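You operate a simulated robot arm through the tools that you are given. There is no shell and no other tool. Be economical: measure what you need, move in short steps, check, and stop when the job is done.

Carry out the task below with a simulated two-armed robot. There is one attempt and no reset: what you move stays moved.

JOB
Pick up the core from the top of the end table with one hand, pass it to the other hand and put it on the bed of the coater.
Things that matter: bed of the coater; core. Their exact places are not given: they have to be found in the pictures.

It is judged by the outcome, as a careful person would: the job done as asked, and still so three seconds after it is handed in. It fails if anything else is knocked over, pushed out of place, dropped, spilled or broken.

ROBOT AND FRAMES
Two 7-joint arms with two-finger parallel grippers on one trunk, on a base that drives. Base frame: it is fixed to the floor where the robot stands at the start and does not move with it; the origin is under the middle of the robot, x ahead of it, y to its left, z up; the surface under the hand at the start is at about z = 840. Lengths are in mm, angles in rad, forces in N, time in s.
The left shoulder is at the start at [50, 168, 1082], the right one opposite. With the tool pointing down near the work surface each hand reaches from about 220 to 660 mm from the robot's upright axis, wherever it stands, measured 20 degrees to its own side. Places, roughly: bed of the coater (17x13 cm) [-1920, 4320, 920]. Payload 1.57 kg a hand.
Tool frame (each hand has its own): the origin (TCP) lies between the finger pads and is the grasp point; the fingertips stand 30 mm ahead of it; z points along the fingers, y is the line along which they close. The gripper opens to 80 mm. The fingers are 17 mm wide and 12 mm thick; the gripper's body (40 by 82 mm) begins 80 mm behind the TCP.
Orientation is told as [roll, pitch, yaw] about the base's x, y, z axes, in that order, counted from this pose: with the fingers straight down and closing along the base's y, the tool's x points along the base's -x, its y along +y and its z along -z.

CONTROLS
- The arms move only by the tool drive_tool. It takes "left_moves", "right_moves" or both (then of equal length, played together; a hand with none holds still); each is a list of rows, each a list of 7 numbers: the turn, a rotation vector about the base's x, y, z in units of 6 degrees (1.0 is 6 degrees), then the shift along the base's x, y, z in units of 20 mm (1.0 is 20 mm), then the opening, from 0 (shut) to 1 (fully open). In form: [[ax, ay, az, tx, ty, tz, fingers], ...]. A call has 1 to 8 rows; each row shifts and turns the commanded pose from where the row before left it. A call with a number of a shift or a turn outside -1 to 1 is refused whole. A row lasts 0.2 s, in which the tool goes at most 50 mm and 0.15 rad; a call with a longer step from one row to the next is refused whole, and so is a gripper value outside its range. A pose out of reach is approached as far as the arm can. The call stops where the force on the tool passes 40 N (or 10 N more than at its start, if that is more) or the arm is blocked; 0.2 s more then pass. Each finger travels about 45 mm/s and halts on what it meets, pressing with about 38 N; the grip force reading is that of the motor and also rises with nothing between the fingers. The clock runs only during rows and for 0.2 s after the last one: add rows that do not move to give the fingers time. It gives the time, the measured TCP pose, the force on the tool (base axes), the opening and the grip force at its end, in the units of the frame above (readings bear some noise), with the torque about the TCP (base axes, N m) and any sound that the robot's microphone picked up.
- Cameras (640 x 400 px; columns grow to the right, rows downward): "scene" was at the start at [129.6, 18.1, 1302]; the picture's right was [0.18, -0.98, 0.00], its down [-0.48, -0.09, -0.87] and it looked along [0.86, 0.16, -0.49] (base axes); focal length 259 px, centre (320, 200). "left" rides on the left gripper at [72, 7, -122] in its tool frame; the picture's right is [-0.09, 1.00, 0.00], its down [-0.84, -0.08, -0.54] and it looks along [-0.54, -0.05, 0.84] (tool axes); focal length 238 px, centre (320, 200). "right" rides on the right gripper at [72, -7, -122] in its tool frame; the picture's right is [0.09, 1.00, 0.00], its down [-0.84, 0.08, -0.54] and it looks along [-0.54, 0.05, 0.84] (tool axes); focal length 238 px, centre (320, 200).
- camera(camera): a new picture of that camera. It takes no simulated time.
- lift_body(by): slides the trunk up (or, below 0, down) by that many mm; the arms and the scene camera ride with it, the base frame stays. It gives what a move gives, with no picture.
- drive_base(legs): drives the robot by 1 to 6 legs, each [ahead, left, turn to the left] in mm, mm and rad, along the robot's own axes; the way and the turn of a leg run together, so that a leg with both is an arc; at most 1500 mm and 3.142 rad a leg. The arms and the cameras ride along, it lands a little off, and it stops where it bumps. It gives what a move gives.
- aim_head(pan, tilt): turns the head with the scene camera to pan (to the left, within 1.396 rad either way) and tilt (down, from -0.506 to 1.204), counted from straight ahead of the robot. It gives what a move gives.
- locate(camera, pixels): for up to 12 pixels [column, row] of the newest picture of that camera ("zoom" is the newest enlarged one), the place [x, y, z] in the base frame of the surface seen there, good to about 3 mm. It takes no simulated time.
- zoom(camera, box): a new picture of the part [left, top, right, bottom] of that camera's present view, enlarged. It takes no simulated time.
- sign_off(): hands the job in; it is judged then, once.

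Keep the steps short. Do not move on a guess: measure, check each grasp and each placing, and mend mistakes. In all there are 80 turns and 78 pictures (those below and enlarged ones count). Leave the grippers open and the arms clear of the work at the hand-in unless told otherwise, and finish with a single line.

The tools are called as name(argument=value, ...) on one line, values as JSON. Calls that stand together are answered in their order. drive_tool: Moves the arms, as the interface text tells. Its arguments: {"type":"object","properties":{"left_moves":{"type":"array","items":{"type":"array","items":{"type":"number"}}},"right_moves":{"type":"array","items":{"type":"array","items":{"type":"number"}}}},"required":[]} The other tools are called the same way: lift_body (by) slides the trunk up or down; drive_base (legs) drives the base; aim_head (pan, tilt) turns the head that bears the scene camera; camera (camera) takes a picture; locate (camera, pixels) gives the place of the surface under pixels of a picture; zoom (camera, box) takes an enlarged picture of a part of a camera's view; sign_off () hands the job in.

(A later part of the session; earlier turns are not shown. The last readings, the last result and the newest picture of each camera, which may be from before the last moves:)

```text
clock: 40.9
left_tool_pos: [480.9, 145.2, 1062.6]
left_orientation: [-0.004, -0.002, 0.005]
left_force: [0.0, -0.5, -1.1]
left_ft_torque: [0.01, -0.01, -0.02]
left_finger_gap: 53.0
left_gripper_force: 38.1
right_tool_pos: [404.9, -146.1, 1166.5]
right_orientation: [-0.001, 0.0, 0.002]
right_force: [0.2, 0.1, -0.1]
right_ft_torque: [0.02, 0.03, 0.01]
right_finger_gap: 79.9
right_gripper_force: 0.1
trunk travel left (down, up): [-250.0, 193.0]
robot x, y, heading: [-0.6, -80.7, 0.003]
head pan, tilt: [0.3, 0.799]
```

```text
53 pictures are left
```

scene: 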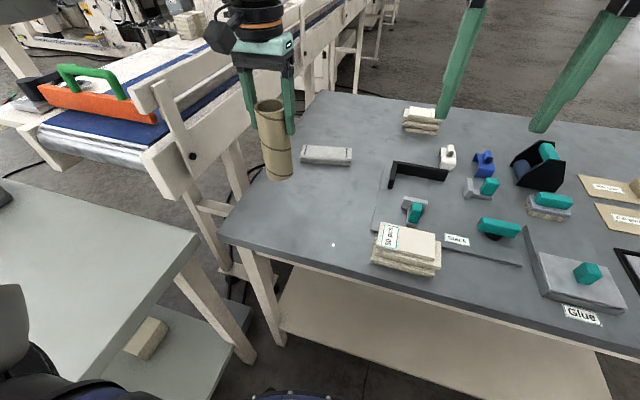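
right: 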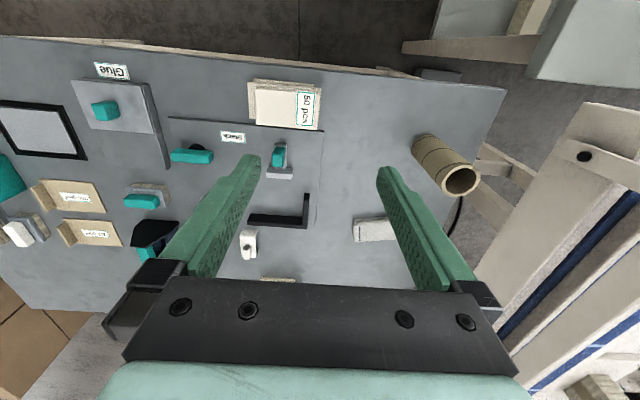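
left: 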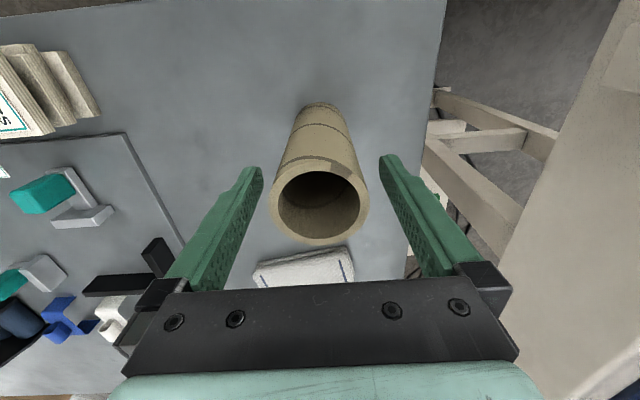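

The core is held (gap 53 mm) and hangs straight. Now I'll start turning the left hand to point the core to the right, and the right hand to point left, spreading them apart as they turn.

drive_tool(left_moves=[[0, 0, 0, 0, 0, 1, 0], [-1, 0, 0, 0, 0, 1, 0], [-1, 0, 0, 0, 0, 1, 0], [-1, 0, 0, 0, 0, 1, 0], [-1, 0, 0, 0, 0, 1, 0], [-1, 0, 0, 0, 0, 1, 0], [-1, 0, 0, 0, 0, 0, 0], [-1, 0, 0, 0, 0, 0, 0]], right_moves=[[0, 0, 0, 0, -1, 0, 1], [1, 0, 0, 0, -1, 0, 1], [1, 0, 0, 0, -1, 0, 1], [1, 0, 0, 0, -1, 0, 1], [1, 0, 0, 0, -1, 0, 1], [1, 0, 0, 0, -1, 0, 1], [1, 0, 0, 0, -1, 0, 1], [1, 0, 0, 0, -1, 0, 1]])

drive_tool(left_moves=[[-1, 0, 0, 0, -0.5, 0, 0], [-1, 0, 0, 0, -0.5, 0, 0], [-1, 0, 0, 0, -0.5, 0, 0], [-1, 0, 0, 0, -0.5, 0, 0], [-1, 0, 0, 0, -0.5, 0, 0], [-1, 0, 0, 0, -0.5, 0, 0], [-1, 0, 0, 0, -0.5, 0, 0], [-1, 0, 0, 0, -0.5, 0, 0]], right_moves=[[1, 0, 0, 0, 0, 0, 1], [1, 0, 0, 0, 0, 0, 1], [1, 0, 0, 0, 0, 0, 1], [1, 0, 0, 0, 0, 0, 1], [1, 0, 0, 0, 0, 0, 1], [1, 0, 0, 0, 0, 0, 1], [1, 0, 0, 0, 0, 0, 1], [1, 0, 0, 0, 0, 0, 1]])

aim_head(pan=0.0, tilt=0.5)

camera(camera="scene")

```text
clock: 42.7
left_tool_pos: [480.9, 145.3, 1182.1]
left_orientation: [-0.737, 0.0, 0.005]
left_force: [-0.6, -0.5, -0.8]
left_ft_torque: [0.01, -0.01, -0.01]
left_finger_gap: 52.9
left_gripper_force: 37.7
right_tool_pos: [406.2, -305.9, 1165.3]
right_orientation: [0.736, -0.003, 0.0]
right_force: [-0.7, -0.6, 0.7]
right_ft_torque: [-0.01, 0.04, 0.01]
right_finger_gap: 80.0
right_gripper_force: 0.1
trunk travel left (down, up): [-250.0, 193.0]
robot x, y, heading: [1.1, -76.3, 0.003]
head pan, tilt: [0.3, 0.799]
```

```text
clock: 44.5
left_tool_pos: [445.1, 59.9, 1249.2]
left_orientation: [-1.385, -0.002, 0.054]
left_force: [-0.3, 0.5, -1.9]
left_ft_torque: [0.08, 0.01, 0.03]
left_finger_gap: 52.3
left_gripper_force: 37.9
left hand out of reach, approached as far as the arm can: row 5, 6, 7, 8
right_tool_pos: [406.6, -307.3, 1166.8]
right_orientation: [1.573, -0.001, 0.001]
right_force: [1.2, -0.1, 0.5]
right_ft_torque: [0.0, 0.01, -0.01]
right_finger_gap: 80.1
right_gripper_force: 0.1
trunk travel left (down, up): [-250.0, 193.0]
robot x, y, heading: [1.3, -77.2, 0.004]
head pan, tilt: [0.3, 0.799]
```

```text
clock: 45.3
left_tool_pos: [445.8, 59.9, 1249.0]
left_orientation: [-1.385, -0.003, 0.054]
left_force: [-1.2, 0.5, -0.4]
left_ft_torque: [0.05, 0.01, 0.03]
left_finger_gap: 51.9
left_gripper_force: 38.2
right_tool_pos: [405.1, -306.9, 1165.3]
right_orientation: [1.572, -0.003, -0.002]
right_force: [-0.1, 0.3, 0.8]
right_ft_torque: [0.06, 0.0, 0.01]
right_finger_gap: 80.3
right_gripper_force: 0.1
trunk travel left (down, up): [-250.0, 193.0]
robot x, y, heading: [1.7, -81.9, 0.011]
head pan, tilt: [0.0, 0.499]
```

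```text
52 pictures are left
```

scene: 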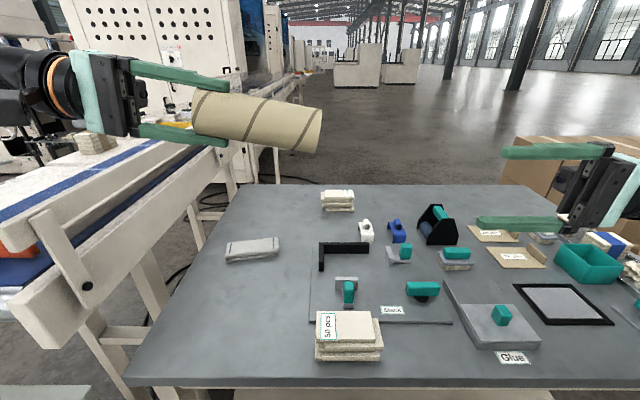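

The left hand reached 79° of roll and the right points left at 90°. The core slopes down slightly to the right, from (195,110) to (315,130). I'll measure the core to align the right hand with it.

zoom(camera="scene", box=[120, 40, 360, 190])

locate(camera="scene", pixels=[[200, 115], [240, 120], [270, 125], [300, 130], [205, 95], [250, 101], [300, 108], [240, 142], [295, 149], [312, 130]])

camera(camera="right")

```text
2.67 times, centred on (240, 115) of scene
```

zoom: 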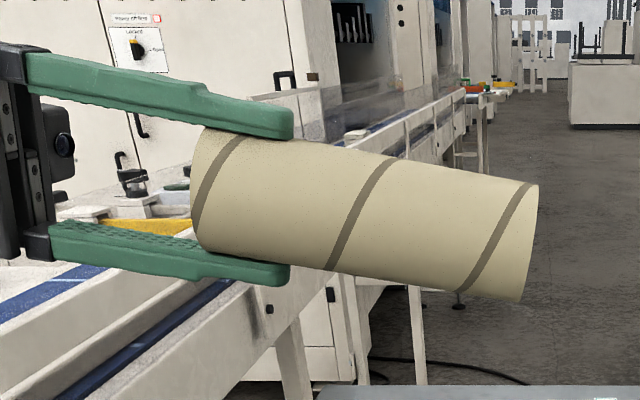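

```text
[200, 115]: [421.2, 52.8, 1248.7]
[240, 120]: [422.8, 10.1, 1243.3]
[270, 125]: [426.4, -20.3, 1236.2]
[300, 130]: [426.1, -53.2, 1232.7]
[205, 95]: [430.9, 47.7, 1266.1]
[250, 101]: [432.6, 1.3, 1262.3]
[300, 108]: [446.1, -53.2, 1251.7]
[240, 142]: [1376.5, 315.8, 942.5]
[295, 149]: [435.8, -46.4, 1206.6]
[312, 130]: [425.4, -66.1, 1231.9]
```

```text
50 pictures are left
```

right: 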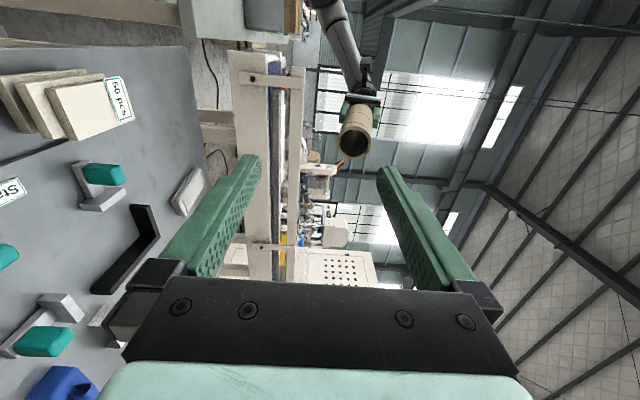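

The core's axis runs through about (450,−53,1228), sloping ~9°, with its free end near y −72. I'll bring the right hand to a pre-grasp point about 100 mm out, aligned with the axis.

drive_tool(right_moves=[[0.5, 0, 0.2, 0.5, 1, 0.5, 1], [0.5, 0, 0.24, 0.5, 1, 0.5, 1], [0.47, 0, 0, 0.5, 1, 0.5, 1], [0, 0, 0, 0.5, 1, 0.5, 1], [0, 0, 0, 0.5, 1, 0.35, 1], [0, 0, 0, 0, 1, 0, 1], [0, 0, 0, 0, 1, 0, 1], [0, 0, 0, 0, 0.8, 0, 1]])

camera(camera="right")

camera(camera="scene")

```text
clock: 47.1
left_tool_pos: [445.3, 59.9, 1248.1]
left_orientation: [-1.386, -0.004, 0.054]
left_force: [-0.4, -0.7, -1.2]
left_ft_torque: [0.06, -0.01, -0.03]
left_finger_gap: 51.7
left_gripper_force: 38.0
right_tool_pos: [455.0, -150.7, 1213.2]
right_orientation: [1.724, -0.006, 0.045]
right_force: [0.0, -0.5, 1.3]
right_ft_torque: [-0.01, 0.02, -0.01]
right_finger_gap: 80.0
right_gripper_force: 0.0
trunk travel left (down, up): [-250.0, 193.0]
robot x, y, heading: [3.9, -81.2, 0.004]
head pan, tilt: [0.0, 0.499]
```

```text
49 pictures are left
```

right: 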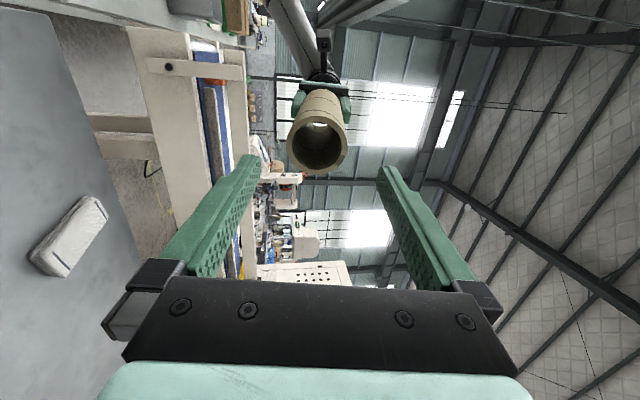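

```text
48 pictures are left
```

scene: 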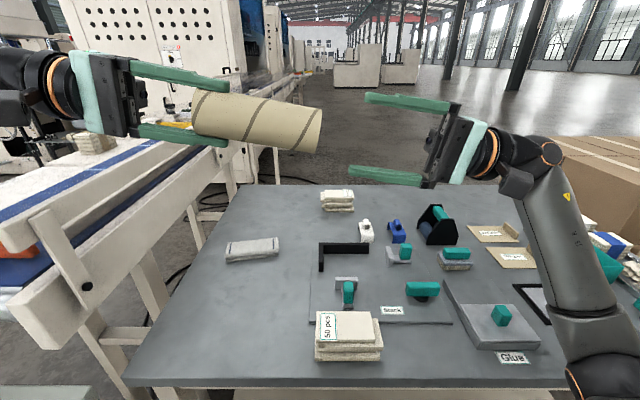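

The alignment looks good. I'll measure the rim in the right view before closing in.

locate(camera="right", pixels=[[290, 146], [346, 146], [318, 119], [318, 172]])

```text
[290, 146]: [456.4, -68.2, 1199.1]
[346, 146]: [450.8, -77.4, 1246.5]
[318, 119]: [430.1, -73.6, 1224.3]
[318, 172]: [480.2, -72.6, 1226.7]
```

The rim center is at (455,−73,1224), within a few mm of the right hand's axis. I'll advance 98 mm along the axis so the fingers straddle the free end.

drive_tool(right_moves=[[0, 0, 0, 0, 0.97, 0.15, 1], [0, 0, 0, 0, 0.97, 0.15, 1], [0, 0, 0, 0, 0.97, 0.15, 1], [0, 0, 0, 0, 0.97, 0.15, 1], [0, 0, 0, 0, 0.97, 0.15, 1], [0, 0, 0, 0, 0, 0, 1]])

zoom(camera="scene", box=[120, 40, 440, 240])

```text
clock: 48.5
left_tool_pos: [447.2, 59.9, 1248.1]
left_orientation: [-1.384, -0.003, 0.054]
left_force: [0.4, -0.2, -0.3]
left_ft_torque: [0.06, 0.0, 0.01]
left_finger_gap: 51.8
left_gripper_force: 38.1
right_tool_pos: [455.4, -53.2, 1228.7]
right_orientation: [1.724, -0.008, 0.046]
right_force: [0.6, -0.1, -0.3]
right_ft_torque: [-0.03, -0.01, -0.02]
right_finger_gap: 79.9
right_gripper_force: 0.0
trunk travel left (down, up): [-250.0, 193.0]
robot x, y, heading: [-1.8, -78.1, 0.002]
head pan, tilt: [0.0, 0.499]
```

```text
2.00 times, centred on (280, 140) of scene
```

zoom: 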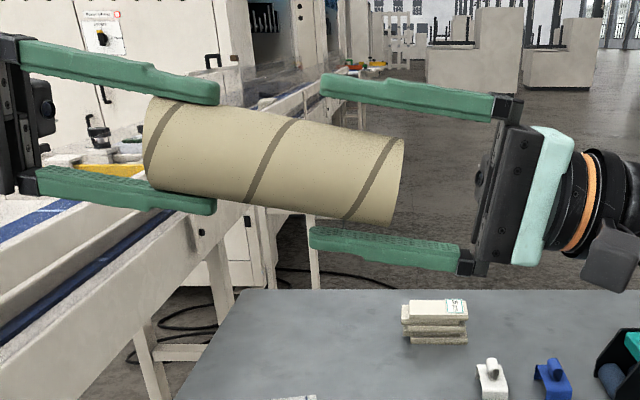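

The right fingers straddle the end by about 45 mm. I'll close the right hand now.

drive_tool(right_moves=[[0, 0, 0, 0, 0, 0, 0.4], [0, 0, 0, 0, 0, 0, 0.2], [0, 0, 0, 0, 0, 0, 0], [0, 0, 0, 0, 0, 0, 0], [0, 0, 0, 0, 0, 0, 0], [0, 0, 0, 0, 0, 0, 0]])

zoom(camera="scene", box=[120, 40, 440, 240])

```text
clock: 49.9
left_tool_pos: [444.5, 60.1, 1248.2]
left_orientation: [-1.386, -0.003, 0.056]
left_force: [1.9, -3.9, 6.5]
left_ft_torque: [-1.74, -0.16, 0.31]
left_finger_gap: 51.9
left_gripper_force: 37.8
right_tool_pos: [456.3, -52.9, 1228.3]
right_orientation: [1.725, -0.004, 0.046]
right_force: [-0.9, 4.2, -7.3]
right_ft_torque: [0.9, 0.05, -0.25]
right_finger_gap: 52.8
right_gripper_force: 37.7
trunk travel left (down, up): [-250.0, 193.0]
robot x, y, heading: [-2.9, -77.6, 0.004]
head pan, tilt: [0.0, 0.499]
```

```text
2.00 times, centred on (280, 140) of scene
```

zoom: 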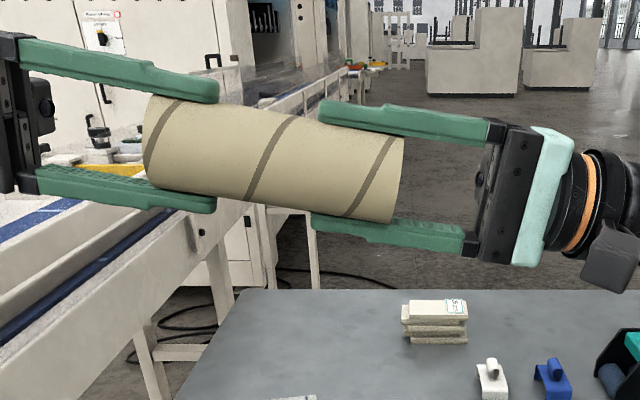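

Both hands hold the core (right grip 37.7 N, gap 52.8). I'll open the left and withdraw it along its axis.

drive_tool(left_moves=[[0, 0, 0, 0, 0, 0, 0.8], [0, 0, 0, 0, 0, 0, 1], [0, 0, 0, 0, 0, 0, 1], [0, 0, 0, 0, 0, 0, 1], [0, 0, 0, 0, 1, 0.18, 1], [0, 0, 0, 0, 1, 0.18, 1], [0, 0, 0, 0, 1, 0.18, 1], [0, 0, 0, 0, 1, 0.18, 1]])

zoom(camera="scene", box=[120, 40, 440, 240])

```text
clock: 51.7
left_tool_pos: [444.7, 141.0, 1263.4]
left_orientation: [-1.379, -0.004, 0.055]
left_force: [-0.1, -0.2, 0.1]
left_ft_torque: [0.01, 0.04, 0.0]
left_finger_gap: 79.7
left_gripper_force: 0.1
right_tool_pos: [455.4, -53.6, 1230.1]
right_orientation: [1.725, -0.008, 0.047]
right_force: [0.1, -0.2, -0.1]
right_ft_torque: [-0.04, 0.02, -0.01]
right_finger_gap: 51.5
right_gripper_force: 37.8
trunk travel left (down, up): [-250.0, 193.0]
robot x, y, heading: [-0.3, -79.3, 0.005]
head pan, tilt: [0.0, 0.499]
```

```text
2.00 times, centred on (280, 140) of scene
```

zoom: 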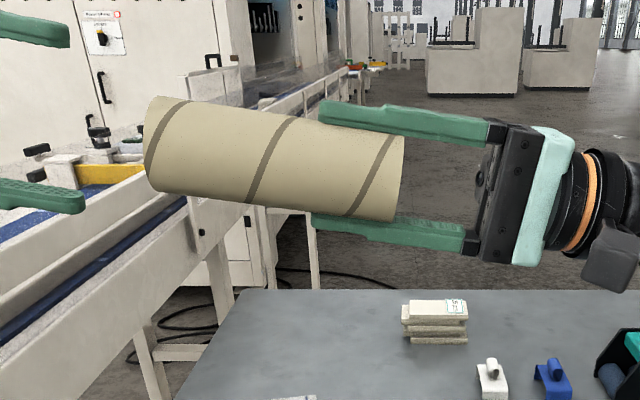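

Handover complete. I'll turn both hands back to tool-down, moving them apart.

drive_tool(left_moves=[[1, 0, 0, 0, 0, 0, 1], [1, 0, 0, 0, 0, 0, 1], [1, 0, 0, 0, 0, 0, 1], [1, 0, 0, 0, 0, 0, 1], [1, 0, 0, 0, 0, 0, 1], [1, 0, 0, 0, 0, 0, 1], [1, 0, 0, 0, 0, 0, 1], [1, 0, 0, 0, 0, 0, 1]], right_moves=[[0, 0, 0, 0, -1, 0, 0], [-1, 0, 0, 0, -1, 0, 0], [-1, 0, 0, 0, -1, 0, 0], [-1, 0, 0, 0, -1, 0, 0], [-1, 0, 0, -0.5, -1, 0, 0], [-1, 0, 0, -0.5, -1, 0, 0], [-1, 0, 0, -0.5, -1, 0, 0], [-1, 0, 0, -0.5, -1, 0, 0]])

drive_tool(left_moves=[[1, 0, 0, -0.5, -0.5, 0, 1], [1, 0, 0, -0.5, -0.5, 0, 1], [1, 0, 0, -0.5, -0.5, 0, 1], [1, 0, 0, 0, 0, 0, 1], [1, 0, 0, 0, 0, 0, 1], [0, 0, -0.5, 0, 0, 0, 1], [0, 0, 0, 0, 0, 0, 1], [0, 0, 0, 0, 0, 0, 1]], right_moves=[[-1, 0, 0, 0, 0, 0, 0], [-1, 0, 0, 0, 0, 0, 0], [-1, 0, 0, 0, 0, 0, 0], [-1, 0, 0, 0, 0, 0, 0], [-1, 0, 0, 0, 0, 0, 0], [-1, 0, 0, 0, 0, 0, 0], [-1, 0, 0, 0, 0, 0, 0], [-1, 0, 0, 0, 0, 0, 0]])

camera(camera="right")

```text
clock: 53.5
left_tool_pos: [444.4, 138.9, 1263.0]
left_orientation: [-0.544, -0.043, 0.033]
left_force: [0.9, 0.2, 0.4]
left_ft_torque: [0.01, -0.02, 0.0]
left_finger_gap: 80.1
left_gripper_force: 0.2
right_tool_pos: [416.8, -215.8, 1229.2]
right_orientation: [0.992, 0.027, 0.038]
right_force: [0.9, -0.4, 0.0]
right_ft_torque: [0.01, -0.03, 0.01]
right_finger_gap: 51.8
right_gripper_force: 37.5
trunk travel left (down, up): [-250.0, 193.0]
robot x, y, heading: [0.2, -78.2, 0.0]
head pan, tilt: [0.0, 0.499]
```

```text
clock: 55.3
left_tool_pos: [388.5, 131.0, 1231.1]
left_orientation: [-0.025, -0.055, -0.044]
left_force: [0.7, 0.0, -0.4]
left_ft_torque: [-0.01, 0.0, -0.02]
left_finger_gap: 80.1
left_gripper_force: 0.1
left hand out of reach, approached as far as the arm can: row 2, 3, 4, 5
right_tool_pos: [415.5, -213.3, 1228.2]
right_orientation: [0.155, 0.045, 0.008]
right_force: [0.8, 0.0, 0.1]
right_ft_torque: [-0.03, -0.02, -0.01]
right_finger_gap: 51.4
right_gripper_force: 38.1
trunk travel left (down, up): [-250.0, 193.0]
robot x, y, heading: [-1.0, -78.7, 0.001]
head pan, tilt: [0.0, 0.499]
```

```text
44 pictures are left
```

right: 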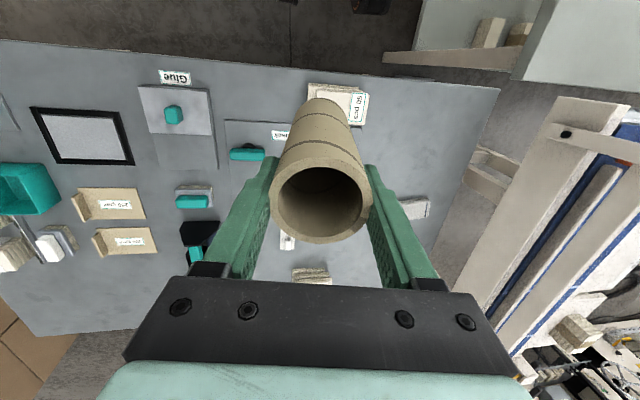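

The core is held firmly. I'll level the right hand, then move the base right and a little back (away from the left table's post), so I can turn to see what lies behind.

drive_tool(right_moves=[[-0.75, -0.2, 0, -0.5, 0, 0, 0], [-0.73, -0.2, 0, -0.5, 0, 0, 0], [0, 0, 0, -0.5, 0, 0, 0], [0, 0, 0, -0.5, 0, 0, 0]])

drive_base(legs=[[0, -200, 0], [-200, 0, 0]])

aim_head(pan=-1.39, tilt=0.35)

drive_base(legs=[[0, 0, -1.57]])

camera(camera="scene")

```text
clock: 56.3
left_tool_pos: [388.5, 130.1, 1230.6]
left_orientation: [-0.021, -0.056, -0.043]
left_force: [0.0, 0.3, -1.0]
left_ft_torque: [-0.02, 0.04, 0.0]
left_finger_gap: 79.9
left_gripper_force: 0.1
right_tool_pos: [375.8, -213.0, 1227.9]
right_orientation: [0.001, 0.004, 0.002]
right_force: [-0.1, -0.7, 0.0]
right_ft_torque: [0.0, 0.01, -0.02]
right_finger_gap: 51.6
right_gripper_force: 37.6
trunk travel left (down, up): [-250.0, 193.0]
robot x, y, heading: [-1.1, -79.9, 0.004]
head pan, tilt: [0.0, 0.499]
```

```text
clock: 59.8
left_tool_pos: [191.3, -68.8, 1229.9]
left_orientation: [-0.02, -0.056, -0.048]
left_force: [-0.3, -0.2, -0.8]
left_ft_torque: [-0.02, 0.01, 0.01]
left_finger_gap: 79.8
left_gripper_force: 0.1
right_tool_pos: [176.3, -413.1, 1228.5]
right_orientation: [0.001, 0.003, -0.001]
right_force: [0.6, 0.4, -1.4]
right_ft_torque: [-0.03, -0.02, 0.01]
right_finger_gap: 51.5
right_gripper_force: 37.5
trunk travel left (down, up): [-250.0, 193.0]
robot x, y, heading: [-200.2, -277.9, -0.003]
head pan, tilt: [0.0, 0.499]
```

```text
clock: 61.4
left_tool_pos: [191.7, -68.2, 1228.8]
left_orientation: [-0.023, -0.053, -0.045]
left_force: [0.7, -0.7, -0.4]
left_ft_torque: [0.03, 0.0, 0.0]
left_finger_gap: 80.0
left_gripper_force: 0.1
right_tool_pos: [178.7, -411.7, 1229.1]
right_orientation: [0.001, 0.003, -0.004]
right_force: [0.3, -0.5, 0.4]
right_ft_torque: [0.01, 0.0, -0.02]
right_finger_gap: 51.5
right_gripper_force: 37.6
trunk travel left (down, up): [-250.0, 193.0]
robot x, y, heading: [-199.2, -278.1, 0.003]
head pan, tilt: [-1.389, 0.351]
```

```text
clock: 65.5
left_tool_pos: [18.6, -660.3, 1230.0]
left_orientation: [-0.022, -0.053, -1.593]
left_force: [0.4, -0.3, 0.2]
left_ft_torque: [-0.01, -0.01, 0.0]
left_finger_gap: 79.9
left_gripper_force: 0.0
right_tool_pos: [-324.1, -655.0, 1228.2]
right_orientation: [0.0, 0.003, -1.545]
right_force: [0.1, -0.1, -0.5]
right_ft_torque: [-0.01, -0.02, -0.02]
right_finger_gap: 51.2
right_gripper_force: 37.9
trunk travel left (down, up): [-250.0, 193.0]
robot x, y, heading: [-202.2, -277.2, -1.549]
head pan, tilt: [-1.389, 0.351]
```

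```text
43 pictures are left
```

scene: 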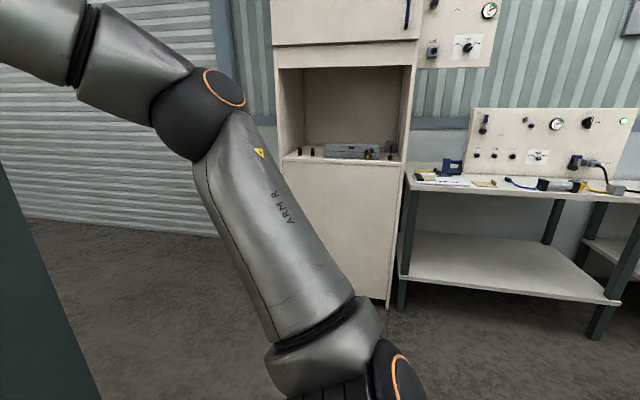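

Behind is a clear aisle along the wall benches. I'll turn another quarter to face the wall (−x) and look.

drive_base(legs=[[0, 0, -1.585]])

aim_head(pan=-0.7, tilt=0.45)

camera(camera="scene")

locate(camera="scene", pixels=[[320, 300], [450, 300], [550, 300], [400, 200], [500, 200], [560, 200], [600, 200], [320, 200], [600, 350], [420, 150], [500, 150], [625, 150]])

```text
clock: 69.7
left_tool_pos: [-580.2, -494.4, 1230.0]
left_orientation: [-0.024, -0.054, 3.124]
left_force: [-0.5, 0.6, 0.2]
left_ft_torque: [0.0, 0.02, -0.01]
left_finger_gap: 79.9
left_gripper_force: 0.1
right_tool_pos: [-576.3, -151.2, 1227.9]
right_orientation: [0.0, 0.003, -3.113]
right_force: [1.6, -0.1, 0.6]
right_ft_torque: [-0.01, 0.02, -0.02]
right_finger_gap: 51.3
right_gripper_force: 38.2
trunk travel left (down, up): [-250.0, 193.0]
robot x, y, heading: [-200.4, -274.5, -3.111]
head pan, tilt: [-1.389, 0.351]
```

```text
clock: 70.8
left_tool_pos: [-581.1, -495.7, 1229.2]
left_orientation: [-0.024, -0.054, 3.123]
left_force: [-0.6, -0.1, 0.0]
left_ft_torque: [0.01, -0.01, 0.0]
left_finger_gap: 79.9
left_gripper_force: 0.0
right_tool_pos: [-577.4, -151.2, 1228.5]
right_orientation: [0.0, 0.004, -3.115]
right_force: [0.4, 0.6, -0.4]
right_ft_torque: [-0.01, 0.02, 0.02]
right_finger_gap: 51.1
right_gripper_force: 37.5
trunk travel left (down, up): [-250.0, 193.0]
robot x, y, heading: [-196.4, -280.6, -3.109]
head pan, tilt: [-0.7, 0.45]
```

```text
42 pictures are left
```

scene: 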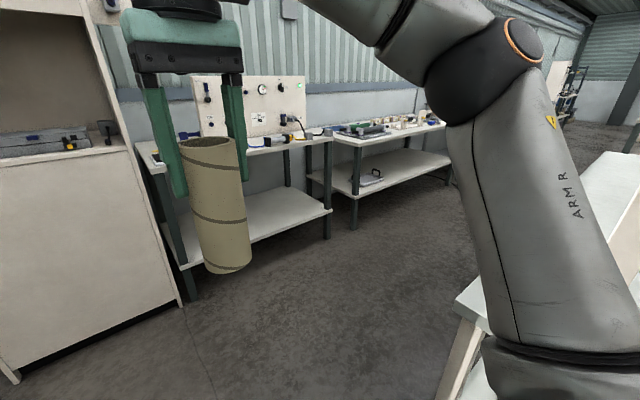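

```text
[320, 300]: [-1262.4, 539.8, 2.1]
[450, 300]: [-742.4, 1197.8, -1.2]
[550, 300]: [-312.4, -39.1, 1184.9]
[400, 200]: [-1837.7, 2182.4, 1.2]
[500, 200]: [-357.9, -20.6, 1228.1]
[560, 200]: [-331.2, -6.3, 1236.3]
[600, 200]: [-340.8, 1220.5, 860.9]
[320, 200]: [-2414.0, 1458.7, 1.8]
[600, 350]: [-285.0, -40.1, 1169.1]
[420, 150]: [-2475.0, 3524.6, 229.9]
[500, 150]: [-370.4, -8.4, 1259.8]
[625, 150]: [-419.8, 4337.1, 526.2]
```

The aisle runs along +y between the left table (edge x≈−430) and the wall benches (x≲−1700). I'll drive ahead 500 mm and then turn right to face along +y.

drive_base(legs=[[500, 0, 0], [0, 0, -1.6]])

aim_head(pan=0.0, tilt=0.3)

camera(camera="scene")

locate(camera="scene", pixels=[[100, 200], [150, 200], [200, 200], [230, 200], [320, 200], [320, 300], [320, 380], [400, 200], [450, 200], [500, 250], [280, 180], [360, 160]])

```text
clock: 77.6
left_tool_pos: [-907.2, 96.8, 1229.2]
left_orientation: [-0.022, -0.055, 1.532]
left_force: [-0.1, 0.3, -0.1]
left_ft_torque: [0.03, 0.01, -0.03]
left_finger_gap: 79.7
left_gripper_force: 0.1
right_tool_pos: [-564.1, 86.4, 1227.7]
right_orientation: [0.001, 0.004, 1.579]
right_force: [-0.3, -0.7, 0.2]
right_ft_torque: [-0.02, 0.0, -0.04]
right_finger_gap: 50.9
right_gripper_force: 37.7
trunk travel left (down, up): [-250.0, 193.0]
robot x, y, heading: [-696.2, -292.2, 1.585]
head pan, tilt: [-0.7, 0.45]
```

```text
clock: 78.7
left_tool_pos: [-906.7, 97.4, 1230.8]
left_orientation: [-0.026, -0.055, 1.532]
left_force: [-1.0, -0.7, -0.4]
left_ft_torque: [0.03, 0.0, 0.0]
left_finger_gap: 80.1
left_gripper_force: 0.1
right_tool_pos: [-562.7, 85.1, 1229.7]
right_orientation: [0.0, 0.0, 1.578]
right_force: [-0.1, 0.4, -0.4]
right_ft_torque: [0.02, 0.0, 0.02]
right_finger_gap: 50.8
right_gripper_force: 37.7
trunk travel left (down, up): [-250.0, 193.0]
robot x, y, heading: [-697.3, -291.2, 1.575]
head pan, tilt: [0.0, 0.3]
```

```text
41 pictures are left
```

scene: 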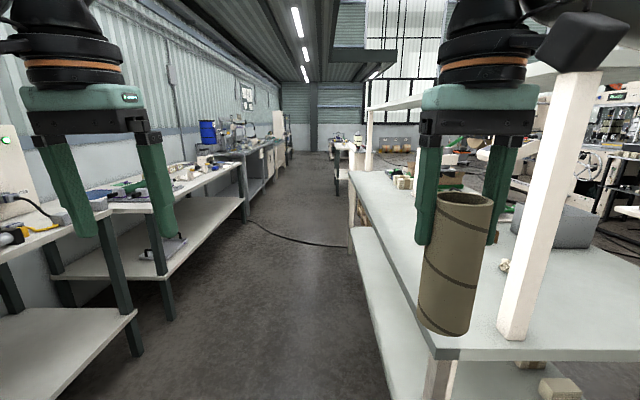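

```text
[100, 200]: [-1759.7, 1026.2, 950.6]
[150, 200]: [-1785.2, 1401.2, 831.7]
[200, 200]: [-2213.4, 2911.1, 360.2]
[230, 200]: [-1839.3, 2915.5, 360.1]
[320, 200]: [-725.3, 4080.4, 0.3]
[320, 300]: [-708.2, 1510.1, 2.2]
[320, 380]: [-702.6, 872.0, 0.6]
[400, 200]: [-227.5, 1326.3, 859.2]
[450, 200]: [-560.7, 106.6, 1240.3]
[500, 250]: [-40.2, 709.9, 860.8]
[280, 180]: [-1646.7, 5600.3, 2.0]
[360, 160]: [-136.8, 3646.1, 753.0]
```

The aisle is clear along x≈−1080. I'll strafe left 380 mm, then drive ahead in legs toward y≈3600, keeping the core clear.

drive_base(legs=[[0, 380, 0], [1400, 0, 0], [1400, 0, 0], [1000, 0, 0]])

aim_head(pan=0.7, tilt=0.4)

camera(camera="scene")

```text
clock: 100.4
left_tool_pos: [-1220.8, 3882.2, 1229.5]
left_orientation: [-0.023, -0.053, 1.496]
left_force: [0.4, -0.4, 0.0]
left_ft_torque: [-0.05, 0.02, 0.01]
left_finger_gap: 80.3
left_gripper_force: 0.2
right_tool_pos: [-875.6, 3857.9, 1228.7]
right_orientation: [0.0, 0.003, 1.543]
right_force: [0.3, -0.2, -0.3]
right_ft_torque: [0.02, -0.03, 0.0]
right_finger_gap: 50.8
right_gripper_force: 38.0
trunk travel left (down, up): [-250.0, 193.0]
robot x, y, heading: [-1030.5, 3487.4, 1.541]
head pan, tilt: [0.0, 0.3]
```

```text
clock: 101.5
left_tool_pos: [-1220.7, 3882.2, 1229.7]
left_orientation: [-0.025, -0.055, 1.496]
left_force: [1.0, -1.2, 0.0]
left_ft_torque: [-0.01, 0.0, -0.02]
left_finger_gap: 80.1
left_gripper_force: 0.1
right_tool_pos: [-877.7, 3858.8, 1229.1]
right_orientation: [0.001, 0.004, 1.542]
right_force: [-0.4, 0.6, 0.2]
right_ft_torque: [-0.01, 0.02, -0.03]
right_finger_gap: 50.9
right_gripper_force: 38.0
trunk travel left (down, up): [-250.0, 193.0]
robot x, y, heading: [-1025.4, 3490.3, 1.54]
head pan, tilt: [0.7, 0.4]
```

```text
40 pictures are left
```

scene: 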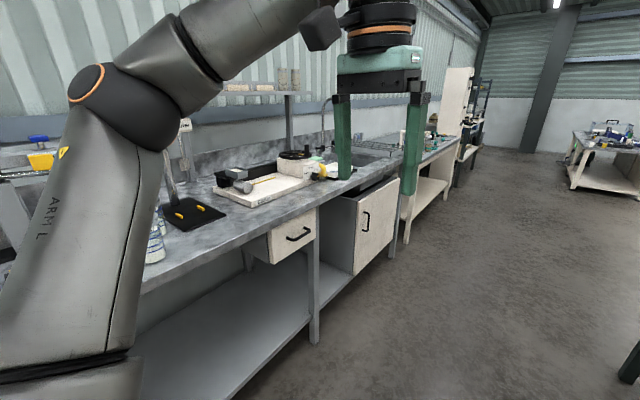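

The coater is visible at about (265,185), with a drawer and a cabinet beneath the bench. I'll measure the edges and fronts.

zoom(camera="scene", box=[140, 110, 420, 285])

locate(camera="scene", pixels=[[297, 230], [300, 238], [265, 250], [375, 220], [316, 300], [160, 285], [240, 190], [270, 195], [300, 180], [255, 206], [180, 213], [330, 190]])

```text
2.29 times, centred on (280, 198) of scene
```

zoom: 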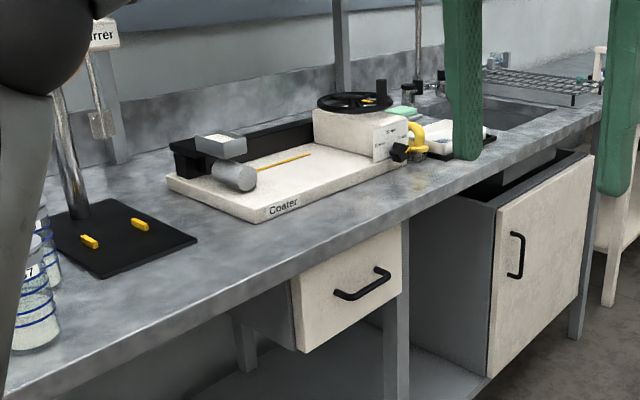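

```text
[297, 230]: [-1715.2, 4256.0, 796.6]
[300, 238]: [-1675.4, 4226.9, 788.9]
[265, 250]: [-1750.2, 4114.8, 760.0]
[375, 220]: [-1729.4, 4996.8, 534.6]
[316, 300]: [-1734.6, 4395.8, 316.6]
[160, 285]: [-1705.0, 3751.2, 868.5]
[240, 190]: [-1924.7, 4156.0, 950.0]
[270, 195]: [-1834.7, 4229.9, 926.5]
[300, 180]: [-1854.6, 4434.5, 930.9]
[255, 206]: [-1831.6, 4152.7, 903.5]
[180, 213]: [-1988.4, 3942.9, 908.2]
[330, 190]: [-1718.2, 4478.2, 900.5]
```

The bench edge is at x≈−1700 with its top at z≈900, and the coater plate's top is ≈926. I'll drive ahead 660 mm, turn left to face the bench, and look again from there.

drive_base(legs=[[660, 0, 0], [0, 0, 1.6]])

aim_head(pan=-0.2, tilt=0.5)

camera(camera="scene")

```text
clock: 109.1
left_tool_pos: [-1387.5, 3935.4, 1229.3]
left_orientation: [-0.024, -0.053, 3.123]
left_force: [-0.9, 0.4, -0.5]
left_ft_torque: [-0.01, 0.02, -0.04]
left_finger_gap: 79.9
left_gripper_force: 0.1
right_tool_pos: [-1384.4, 4279.2, 1228.3]
right_orientation: [0.001, 0.004, -3.114]
right_force: [1.3, 0.4, 1.3]
right_ft_torque: [0.0, 0.01, -0.01]
right_finger_gap: 50.8
right_gripper_force: 37.6
trunk travel left (down, up): [-250.0, 193.0]
robot x, y, heading: [-1004.0, 4153.3, -3.11]
head pan, tilt: [0.7, 0.4]
```

```text
clock: 110.3
left_tool_pos: [-1388.9, 3935.2, 1230.1]
left_orientation: [-0.024, -0.054, 3.122]
left_force: [0.4, 0.3, 0.5]
left_ft_torque: [0.01, -0.01, 0.03]
left_finger_gap: 80.1
left_gripper_force: 0.1
right_tool_pos: [-1384.0, 4279.8, 1228.6]
right_orientation: [0.0, 0.004, -3.113]
right_force: [-0.1, -0.1, 0.2]
right_ft_torque: [0.01, 0.0, -0.01]
right_finger_gap: 50.8
right_gripper_force: 37.9
trunk travel left (down, up): [-250.0, 193.0]
robot x, y, heading: [-1004.9, 4153.3, -3.115]
head pan, tilt: [-0.201, 0.499]
```

```text
38 pictures are left
```

scene: 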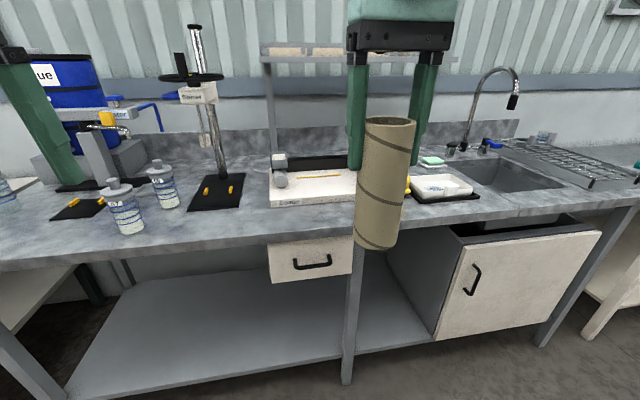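

I'll drive ahead 320 mm so the bed is within the right hand's reach, then look down with both cameras.

drive_base(legs=[[320, 0, 0]])

aim_head(pan=-0.3, tilt=0.65)

camera(camera="scene")

camera(camera="right")

```text
clock: 112.4
left_tool_pos: [-1706.6, 3927.0, 1229.4]
left_orientation: [-0.023, -0.053, 3.123]
left_force: [0.4, 0.5, -0.8]
left_ft_torque: [-0.01, -0.01, 0.01]
left_finger_gap: 80.0
left_gripper_force: 0.0
right_tool_pos: [-1702.5, 4270.9, 1229.1]
right_orientation: [-0.003, 0.003, -3.114]
right_force: [-0.1, -0.2, -0.1]
right_ft_torque: [0.02, -0.02, -0.02]
right_finger_gap: 50.7
right_gripper_force: 37.8
trunk travel left (down, up): [-250.0, 193.0]
robot x, y, heading: [-1325.5, 4146.1, -3.112]
head pan, tilt: [-0.201, 0.499]
```

```text
clock: 113.1
left_tool_pos: [-1705.7, 3926.2, 1228.7]
left_orientation: [-0.026, -0.055, 3.122]
left_force: [-0.1, 0.4, -0.1]
left_ft_torque: [-0.03, -0.01, 0.0]
left_finger_gap: 80.1
left_gripper_force: 0.1
right_tool_pos: [-1702.3, 4271.5, 1228.7]
right_orientation: [0.001, 0.004, -3.114]
right_force: [-0.4, -0.3, 0.8]
right_ft_torque: [0.0, -0.01, -0.02]
right_finger_gap: 50.8
right_gripper_force: 37.8
trunk travel left (down, up): [-250.0, 193.0]
robot x, y, heading: [-1322.8, 4143.2, -3.117]
head pan, tilt: [-0.3, 0.649]
```

```text
37 pictures are left
```

scene: 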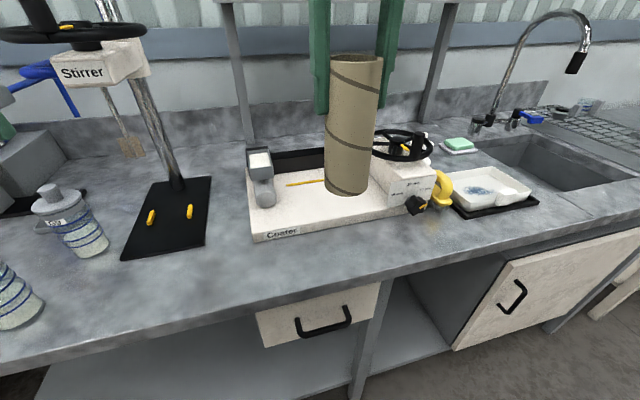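

```text
36 pictures are left
```

right: 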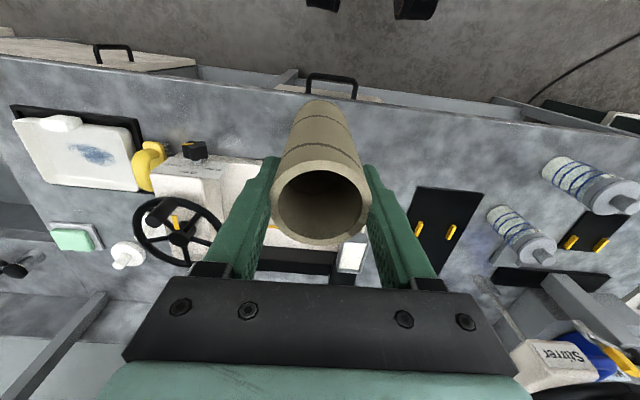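

zoom(camera="scene", box=[230, 120, 470, 270])

locate(camera="scene", pixels=[[252, 238], [262, 200], [280, 215], [300, 205], [316, 184], [288, 184], [300, 170], [380, 200], [372, 215], [400, 195], [247, 160], [385, 185]])

```text
2.67 times, centred on (350, 195) of scene
```

zoom: 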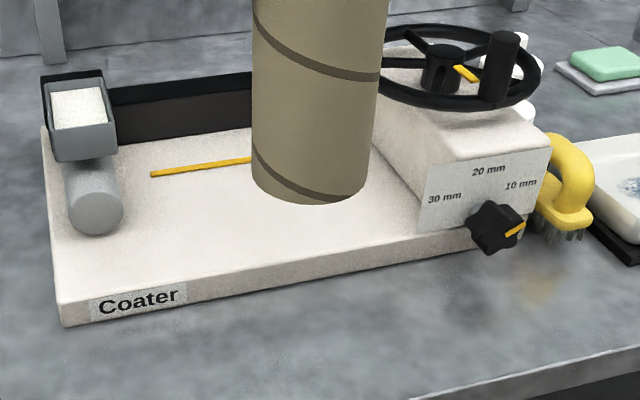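

```text
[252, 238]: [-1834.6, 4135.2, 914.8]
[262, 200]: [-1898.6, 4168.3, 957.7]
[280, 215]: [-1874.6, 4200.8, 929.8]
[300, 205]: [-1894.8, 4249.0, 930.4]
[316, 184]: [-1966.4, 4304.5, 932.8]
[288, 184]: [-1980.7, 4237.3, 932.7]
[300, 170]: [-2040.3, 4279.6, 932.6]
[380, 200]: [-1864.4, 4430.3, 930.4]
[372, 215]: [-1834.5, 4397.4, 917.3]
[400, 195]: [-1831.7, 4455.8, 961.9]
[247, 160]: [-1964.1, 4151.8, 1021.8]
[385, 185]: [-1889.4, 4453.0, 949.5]
```

The bed is the flat open part of the white plate, top z≈931. The roller is at y<4200, the housing starts at y≈4420, and a thin yellow line runs at x≈−1970. I'll check how far the handwheel extends, along with the core's bottom.

locate(camera="scene", pixels=[[375, 145], [402, 131], [430, 150], [405, 158], [417, 140], [374, 175], [390, 208], [347, 194], [347, 180], [347, 100], [333, 184], [365, 188]])

```text
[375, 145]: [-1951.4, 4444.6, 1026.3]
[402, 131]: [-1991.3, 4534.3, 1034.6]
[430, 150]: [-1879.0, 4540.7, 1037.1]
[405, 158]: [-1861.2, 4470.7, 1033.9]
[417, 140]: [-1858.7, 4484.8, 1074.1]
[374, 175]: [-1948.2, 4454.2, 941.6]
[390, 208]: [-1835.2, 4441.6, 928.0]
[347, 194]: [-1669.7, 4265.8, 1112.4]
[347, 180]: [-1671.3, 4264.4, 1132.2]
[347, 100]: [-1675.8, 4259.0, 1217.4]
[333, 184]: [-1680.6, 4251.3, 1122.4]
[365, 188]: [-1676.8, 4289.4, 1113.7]
```

The handwheel stays at y≥4440, so a target of (−1910, 4300) is clear. I'll move over it at the current height and trim the ~3° lean of the core.

drive_tool(right_moves=[[0, 0.25, 0, -1, 0.2, 0, 0], [0, 0.25, 0, -1, 0.2, 0, 0], [0, 0, 0, -1, 0.2, 0, 0], [0, 0, 0, -1, 0.2, 0, 0], [0, 0, 0, -1, 0.2, 0, 0], [0, 0, 0, -1, 0.2, 0, 0], [0, 0, 0, -1, 0.2, 0, 0], [0, 0, 0, -1, 0.05, 0, 0]])

drive_tool(right_moves=[[0, 0, 0, -1, 0, -0.5, 0], [0, 0, 0, -1, 0, -0.5, 0], [0, 0, 0, -0.4, 0, -1, 0], [0, 0, 0, 0, 0, -1, 0], [0, 0, 0, 0, 0, -1, 0], [0, 0, 0, 0, 0, 0, 0]])

zoom(camera="scene", box=[200, 40, 520, 240])

```text
clock: 114.9
left_tool_pos: [-1705.9, 3926.9, 1230.4]
left_orientation: [-0.026, -0.055, 3.122]
left_force: [0.6, 0.8, 0.0]
left_ft_torque: [0.0, 0.05, 0.02]
left_finger_gap: 80.0
left_gripper_force: 0.0
right_tool_pos: [-1845.6, 4299.9, 1221.7]
right_orientation: [-0.003, -0.05, -3.111]
right_force: [0.2, -1.2, 0.3]
right_ft_torque: [0.02, -0.01, 0.0]
right_finger_gap: 50.7
right_gripper_force: 37.9
right hand out of reach, approached as far as the arm can: row 7, 8
trunk travel left (down, up): [-250.0, 193.0]
robot x, y, heading: [-1325.9, 4144.3, -3.118]
head pan, tilt: [-0.3, 0.649]
```

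```text
clock: 116.3
left_tool_pos: [-1706.7, 3928.0, 1228.7]
left_orientation: [-0.025, -0.054, 3.122]
left_force: [0.3, 0.1, 0.1]
left_ft_torque: [-0.01, 0.02, 0.01]
left_finger_gap: 80.1
left_gripper_force: 0.2
right_tool_pos: [-1873.6, 4297.1, 1130.1]
right_orientation: [-0.003, -0.05, -3.113]
right_force: [-0.3, 0.5, -0.6]
right_ft_torque: [-0.01, 0.0, -0.02]
right_finger_gap: 50.9
right_gripper_force: 38.3
right hand out of reach, approached as far as the arm can: row 1, 2
trunk travel left (down, up): [-250.0, 193.0]
robot x, y, heading: [-1321.7, 4144.5, -3.111]
head pan, tilt: [-0.3, 0.649]
```

```text
2.00 times, centred on (360, 140) of scene
```

zoom: 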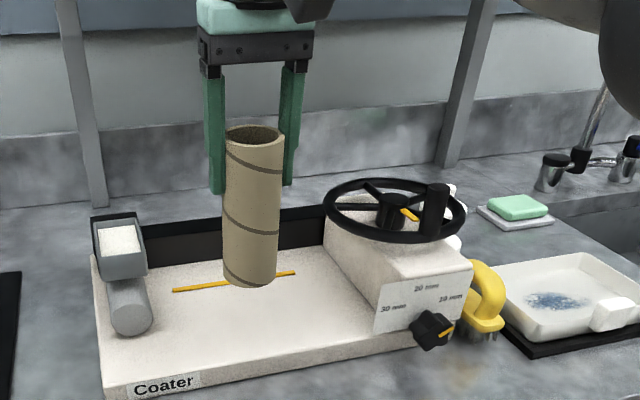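

The reach improves as the hand gets lower. I'll go down 40 mm more (core bottom ≈ 970, plate at 931) and then forward toward x −1910.

drive_tool(right_moves=[[0, 0, 0, 0, 0.1, -1, 0], [0, 0, 0, 0, 0, -1, 0], [0, 0, 0, -0.9, 0, 0, 0], [0, 0, 0, -0.9, 0, 0, 0], [0, 0, 0, 0, 0, 0, 0]])

zoom(camera="scene", box=[200, 60, 520, 260])

```text
clock: 117.5
left_tool_pos: [-1705.3, 3927.1, 1229.8]
left_orientation: [-0.023, -0.055, 3.124]
left_force: [-0.2, -0.4, -0.5]
left_ft_torque: [-0.01, -0.01, -0.02]
left_finger_gap: 79.8
left_gripper_force: 0.0
right_tool_pos: [-1909.5, 4299.6, 1089.4]
right_orientation: [-0.003, -0.049, -3.112]
right_force: [-0.1, -0.4, 0.8]
right_ft_torque: [0.01, 0.03, -0.01]
right_finger_gap: 50.7
right_gripper_force: 38.1
trunk travel left (down, up): [-250.0, 193.0]
robot x, y, heading: [-1325.7, 4149.8, -3.115]
head pan, tilt: [-0.3, 0.649]
```

```text
2.00 times, centred on (360, 160) of scene
```

zoom: 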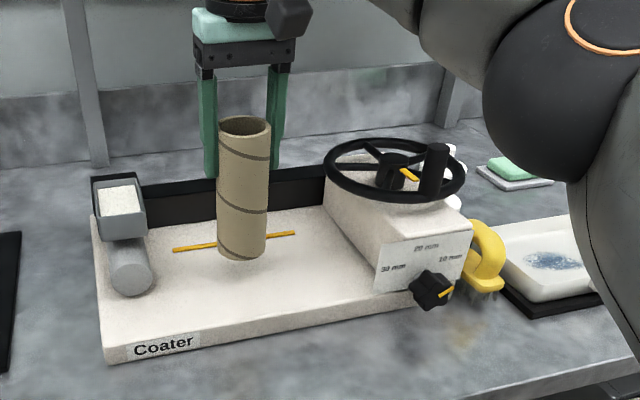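

The core is over the target. I'll measure its lean and bottom gap, and the elbow's height.

locate(camera="zoom", pixels=[[244, 150], [243, 200], [242, 250], [242, 256], [220, 190], [268, 190], [218, 245], [265, 245], [242, 275], [520, 120], [600, 210], [560, 180]])

```text
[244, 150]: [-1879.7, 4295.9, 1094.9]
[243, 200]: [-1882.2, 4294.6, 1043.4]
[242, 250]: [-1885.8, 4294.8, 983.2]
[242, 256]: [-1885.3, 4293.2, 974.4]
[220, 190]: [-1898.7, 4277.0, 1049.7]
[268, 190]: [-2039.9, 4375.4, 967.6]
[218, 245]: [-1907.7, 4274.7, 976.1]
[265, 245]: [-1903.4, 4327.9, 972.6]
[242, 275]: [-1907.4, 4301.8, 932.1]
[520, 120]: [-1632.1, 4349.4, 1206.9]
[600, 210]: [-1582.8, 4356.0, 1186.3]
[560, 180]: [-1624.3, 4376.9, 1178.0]
```

The bottom is about 39 mm above the plate, with roughly a 1–3° lean. I'll trim half of that and lower 32 mm, then take small steps to feel contact.

drive_tool(right_moves=[[0, -0.25, 0, 0, 0, -0.6, 0], [0, 0, 0, 0, 0, -0.6, 0], [0, 0, 0, 0, 0, -0.4, 0], [0, 0, 0, 0, 0, -0.1, 0], [0, 0, 0, 0, 0, -0.1, 0], [0, 0, 0, 0, 0, 0, 0]])

zoom(camera="scene", box=[260, 110, 420, 210])

locate(camera="zoom", pixels=[[240, 180], [240, 250], [240, 290], [240, 315]])

```text
clock: 118.9
left_tool_pos: [-1706.0, 3927.2, 1230.0]
left_orientation: [-0.022, -0.054, 3.121]
left_force: [-0.6, -1.2, -0.3]
left_ft_torque: [0.0, -0.01, 0.01]
left_finger_gap: 80.0
left_gripper_force: 0.0
right_tool_pos: [-1910.9, 4298.1, 1053.3]
right_orientation: [-0.002, -0.021, -3.114]
right_force: [-0.7, -0.6, -0.3]
right_ft_torque: [0.04, -0.07, 0.02]
right_finger_gap: 50.8
right_gripper_force: 37.9
trunk travel left (down, up): [-250.0, 193.0]
robot x, y, heading: [-1321.9, 4145.9, -3.113]
head pan, tilt: [-0.3, 0.649]
```

```text
4.00 times, centred on (340, 160) of scene
```

zoom: 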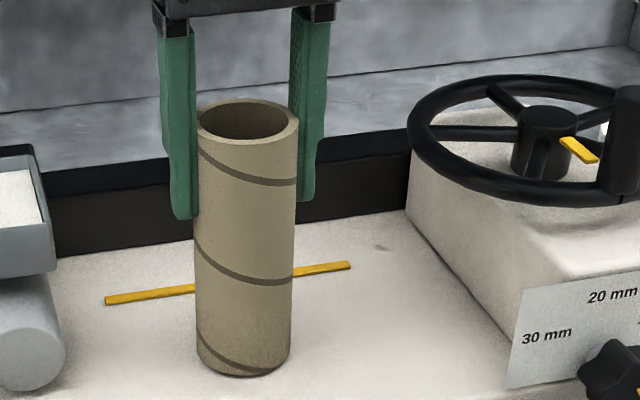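

```text
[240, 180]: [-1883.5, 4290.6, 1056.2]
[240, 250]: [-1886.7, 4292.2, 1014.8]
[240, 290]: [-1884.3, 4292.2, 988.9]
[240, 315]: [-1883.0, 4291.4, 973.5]
```

The core is now vertical and almost touching. I'll lower in 1.5 mm steps until I feel contact.

drive_tool(right_moves=[[0, 0, 0, 0, 0, -0.07, 0], [0, 0, 0, 0, 0, 0, 0]])

drive_tool(right_moves=[[0, 0, 0, 0, 0, -0.07, 0], [0, 0, 0, 0, 0, 0, 0]])

drive_tool(right_moves=[[0, 0, 0, 0, 0, -0.07, 0], [0, 0, 0, 0, 0, 0, 0]])

```text
clock: 119.5
left_tool_pos: [-1706.1, 3927.1, 1229.4]
left_orientation: [-0.026, -0.055, 3.123]
left_force: [-0.2, 0.4, 0.4]
left_ft_torque: [0.01, 0.01, 0.01]
left_finger_gap: 79.9
left_gripper_force: 0.0
right_tool_pos: [-1910.7, 4298.5, 1052.5]
right_orientation: [-0.001, -0.023, -3.114]
right_force: [-0.4, -0.3, -1.1]
right_ft_torque: [0.02, -0.01, 0.01]
right_finger_gap: 50.7
right_gripper_force: 38.4
trunk travel left (down, up): [-250.0, 193.0]
robot x, y, heading: [-1326.1, 4142.8, -3.111]
head pan, tilt: [-0.3, 0.649]
```

```text
clock: 120.1
left_tool_pos: [-1706.3, 3927.3, 1229.2]
left_orientation: [-0.023, -0.053, 3.123]
left_force: [0.0, 0.1, 0.5]
left_ft_torque: [0.02, 0.01, -0.01]
left_finger_gap: 79.9
left_gripper_force: 0.1
right_tool_pos: [-1911.4, 4298.3, 1050.5]
right_orientation: [-0.002, -0.022, -3.113]
right_force: [-0.1, -0.2, -0.6]
right_ft_torque: [0.0, 0.02, -0.04]
right_finger_gap: 50.7
right_gripper_force: 37.5
trunk travel left (down, up): [-250.0, 193.0]
robot x, y, heading: [-1322.5, 4146.4, -3.112]
head pan, tilt: [-0.3, 0.649]
```

```text
clock: 120.7
left_tool_pos: [-1706.3, 3925.6, 1230.1]
left_orientation: [-0.025, -0.056, 3.122]
left_force: [-0.6, -0.1, 0.0]
left_ft_torque: [0.0, -0.01, -0.01]
left_finger_gap: 80.1
left_gripper_force: 0.2
right_tool_pos: [-1910.8, 4299.3, 1050.5]
right_orientation: [0.001, -0.025, -3.113]
right_force: [-2.2, 0.0, 4.2]
right_ft_torque: [-0.03, 0.07, -0.01]
right_finger_gap: 50.6
right_gripper_force: 38.2
trunk travel left (down, up): [-250.0, 193.0]
robot x, y, heading: [-1320.9, 4147.1, -3.112]
head pan, tilt: [-0.3, 0.649]
```

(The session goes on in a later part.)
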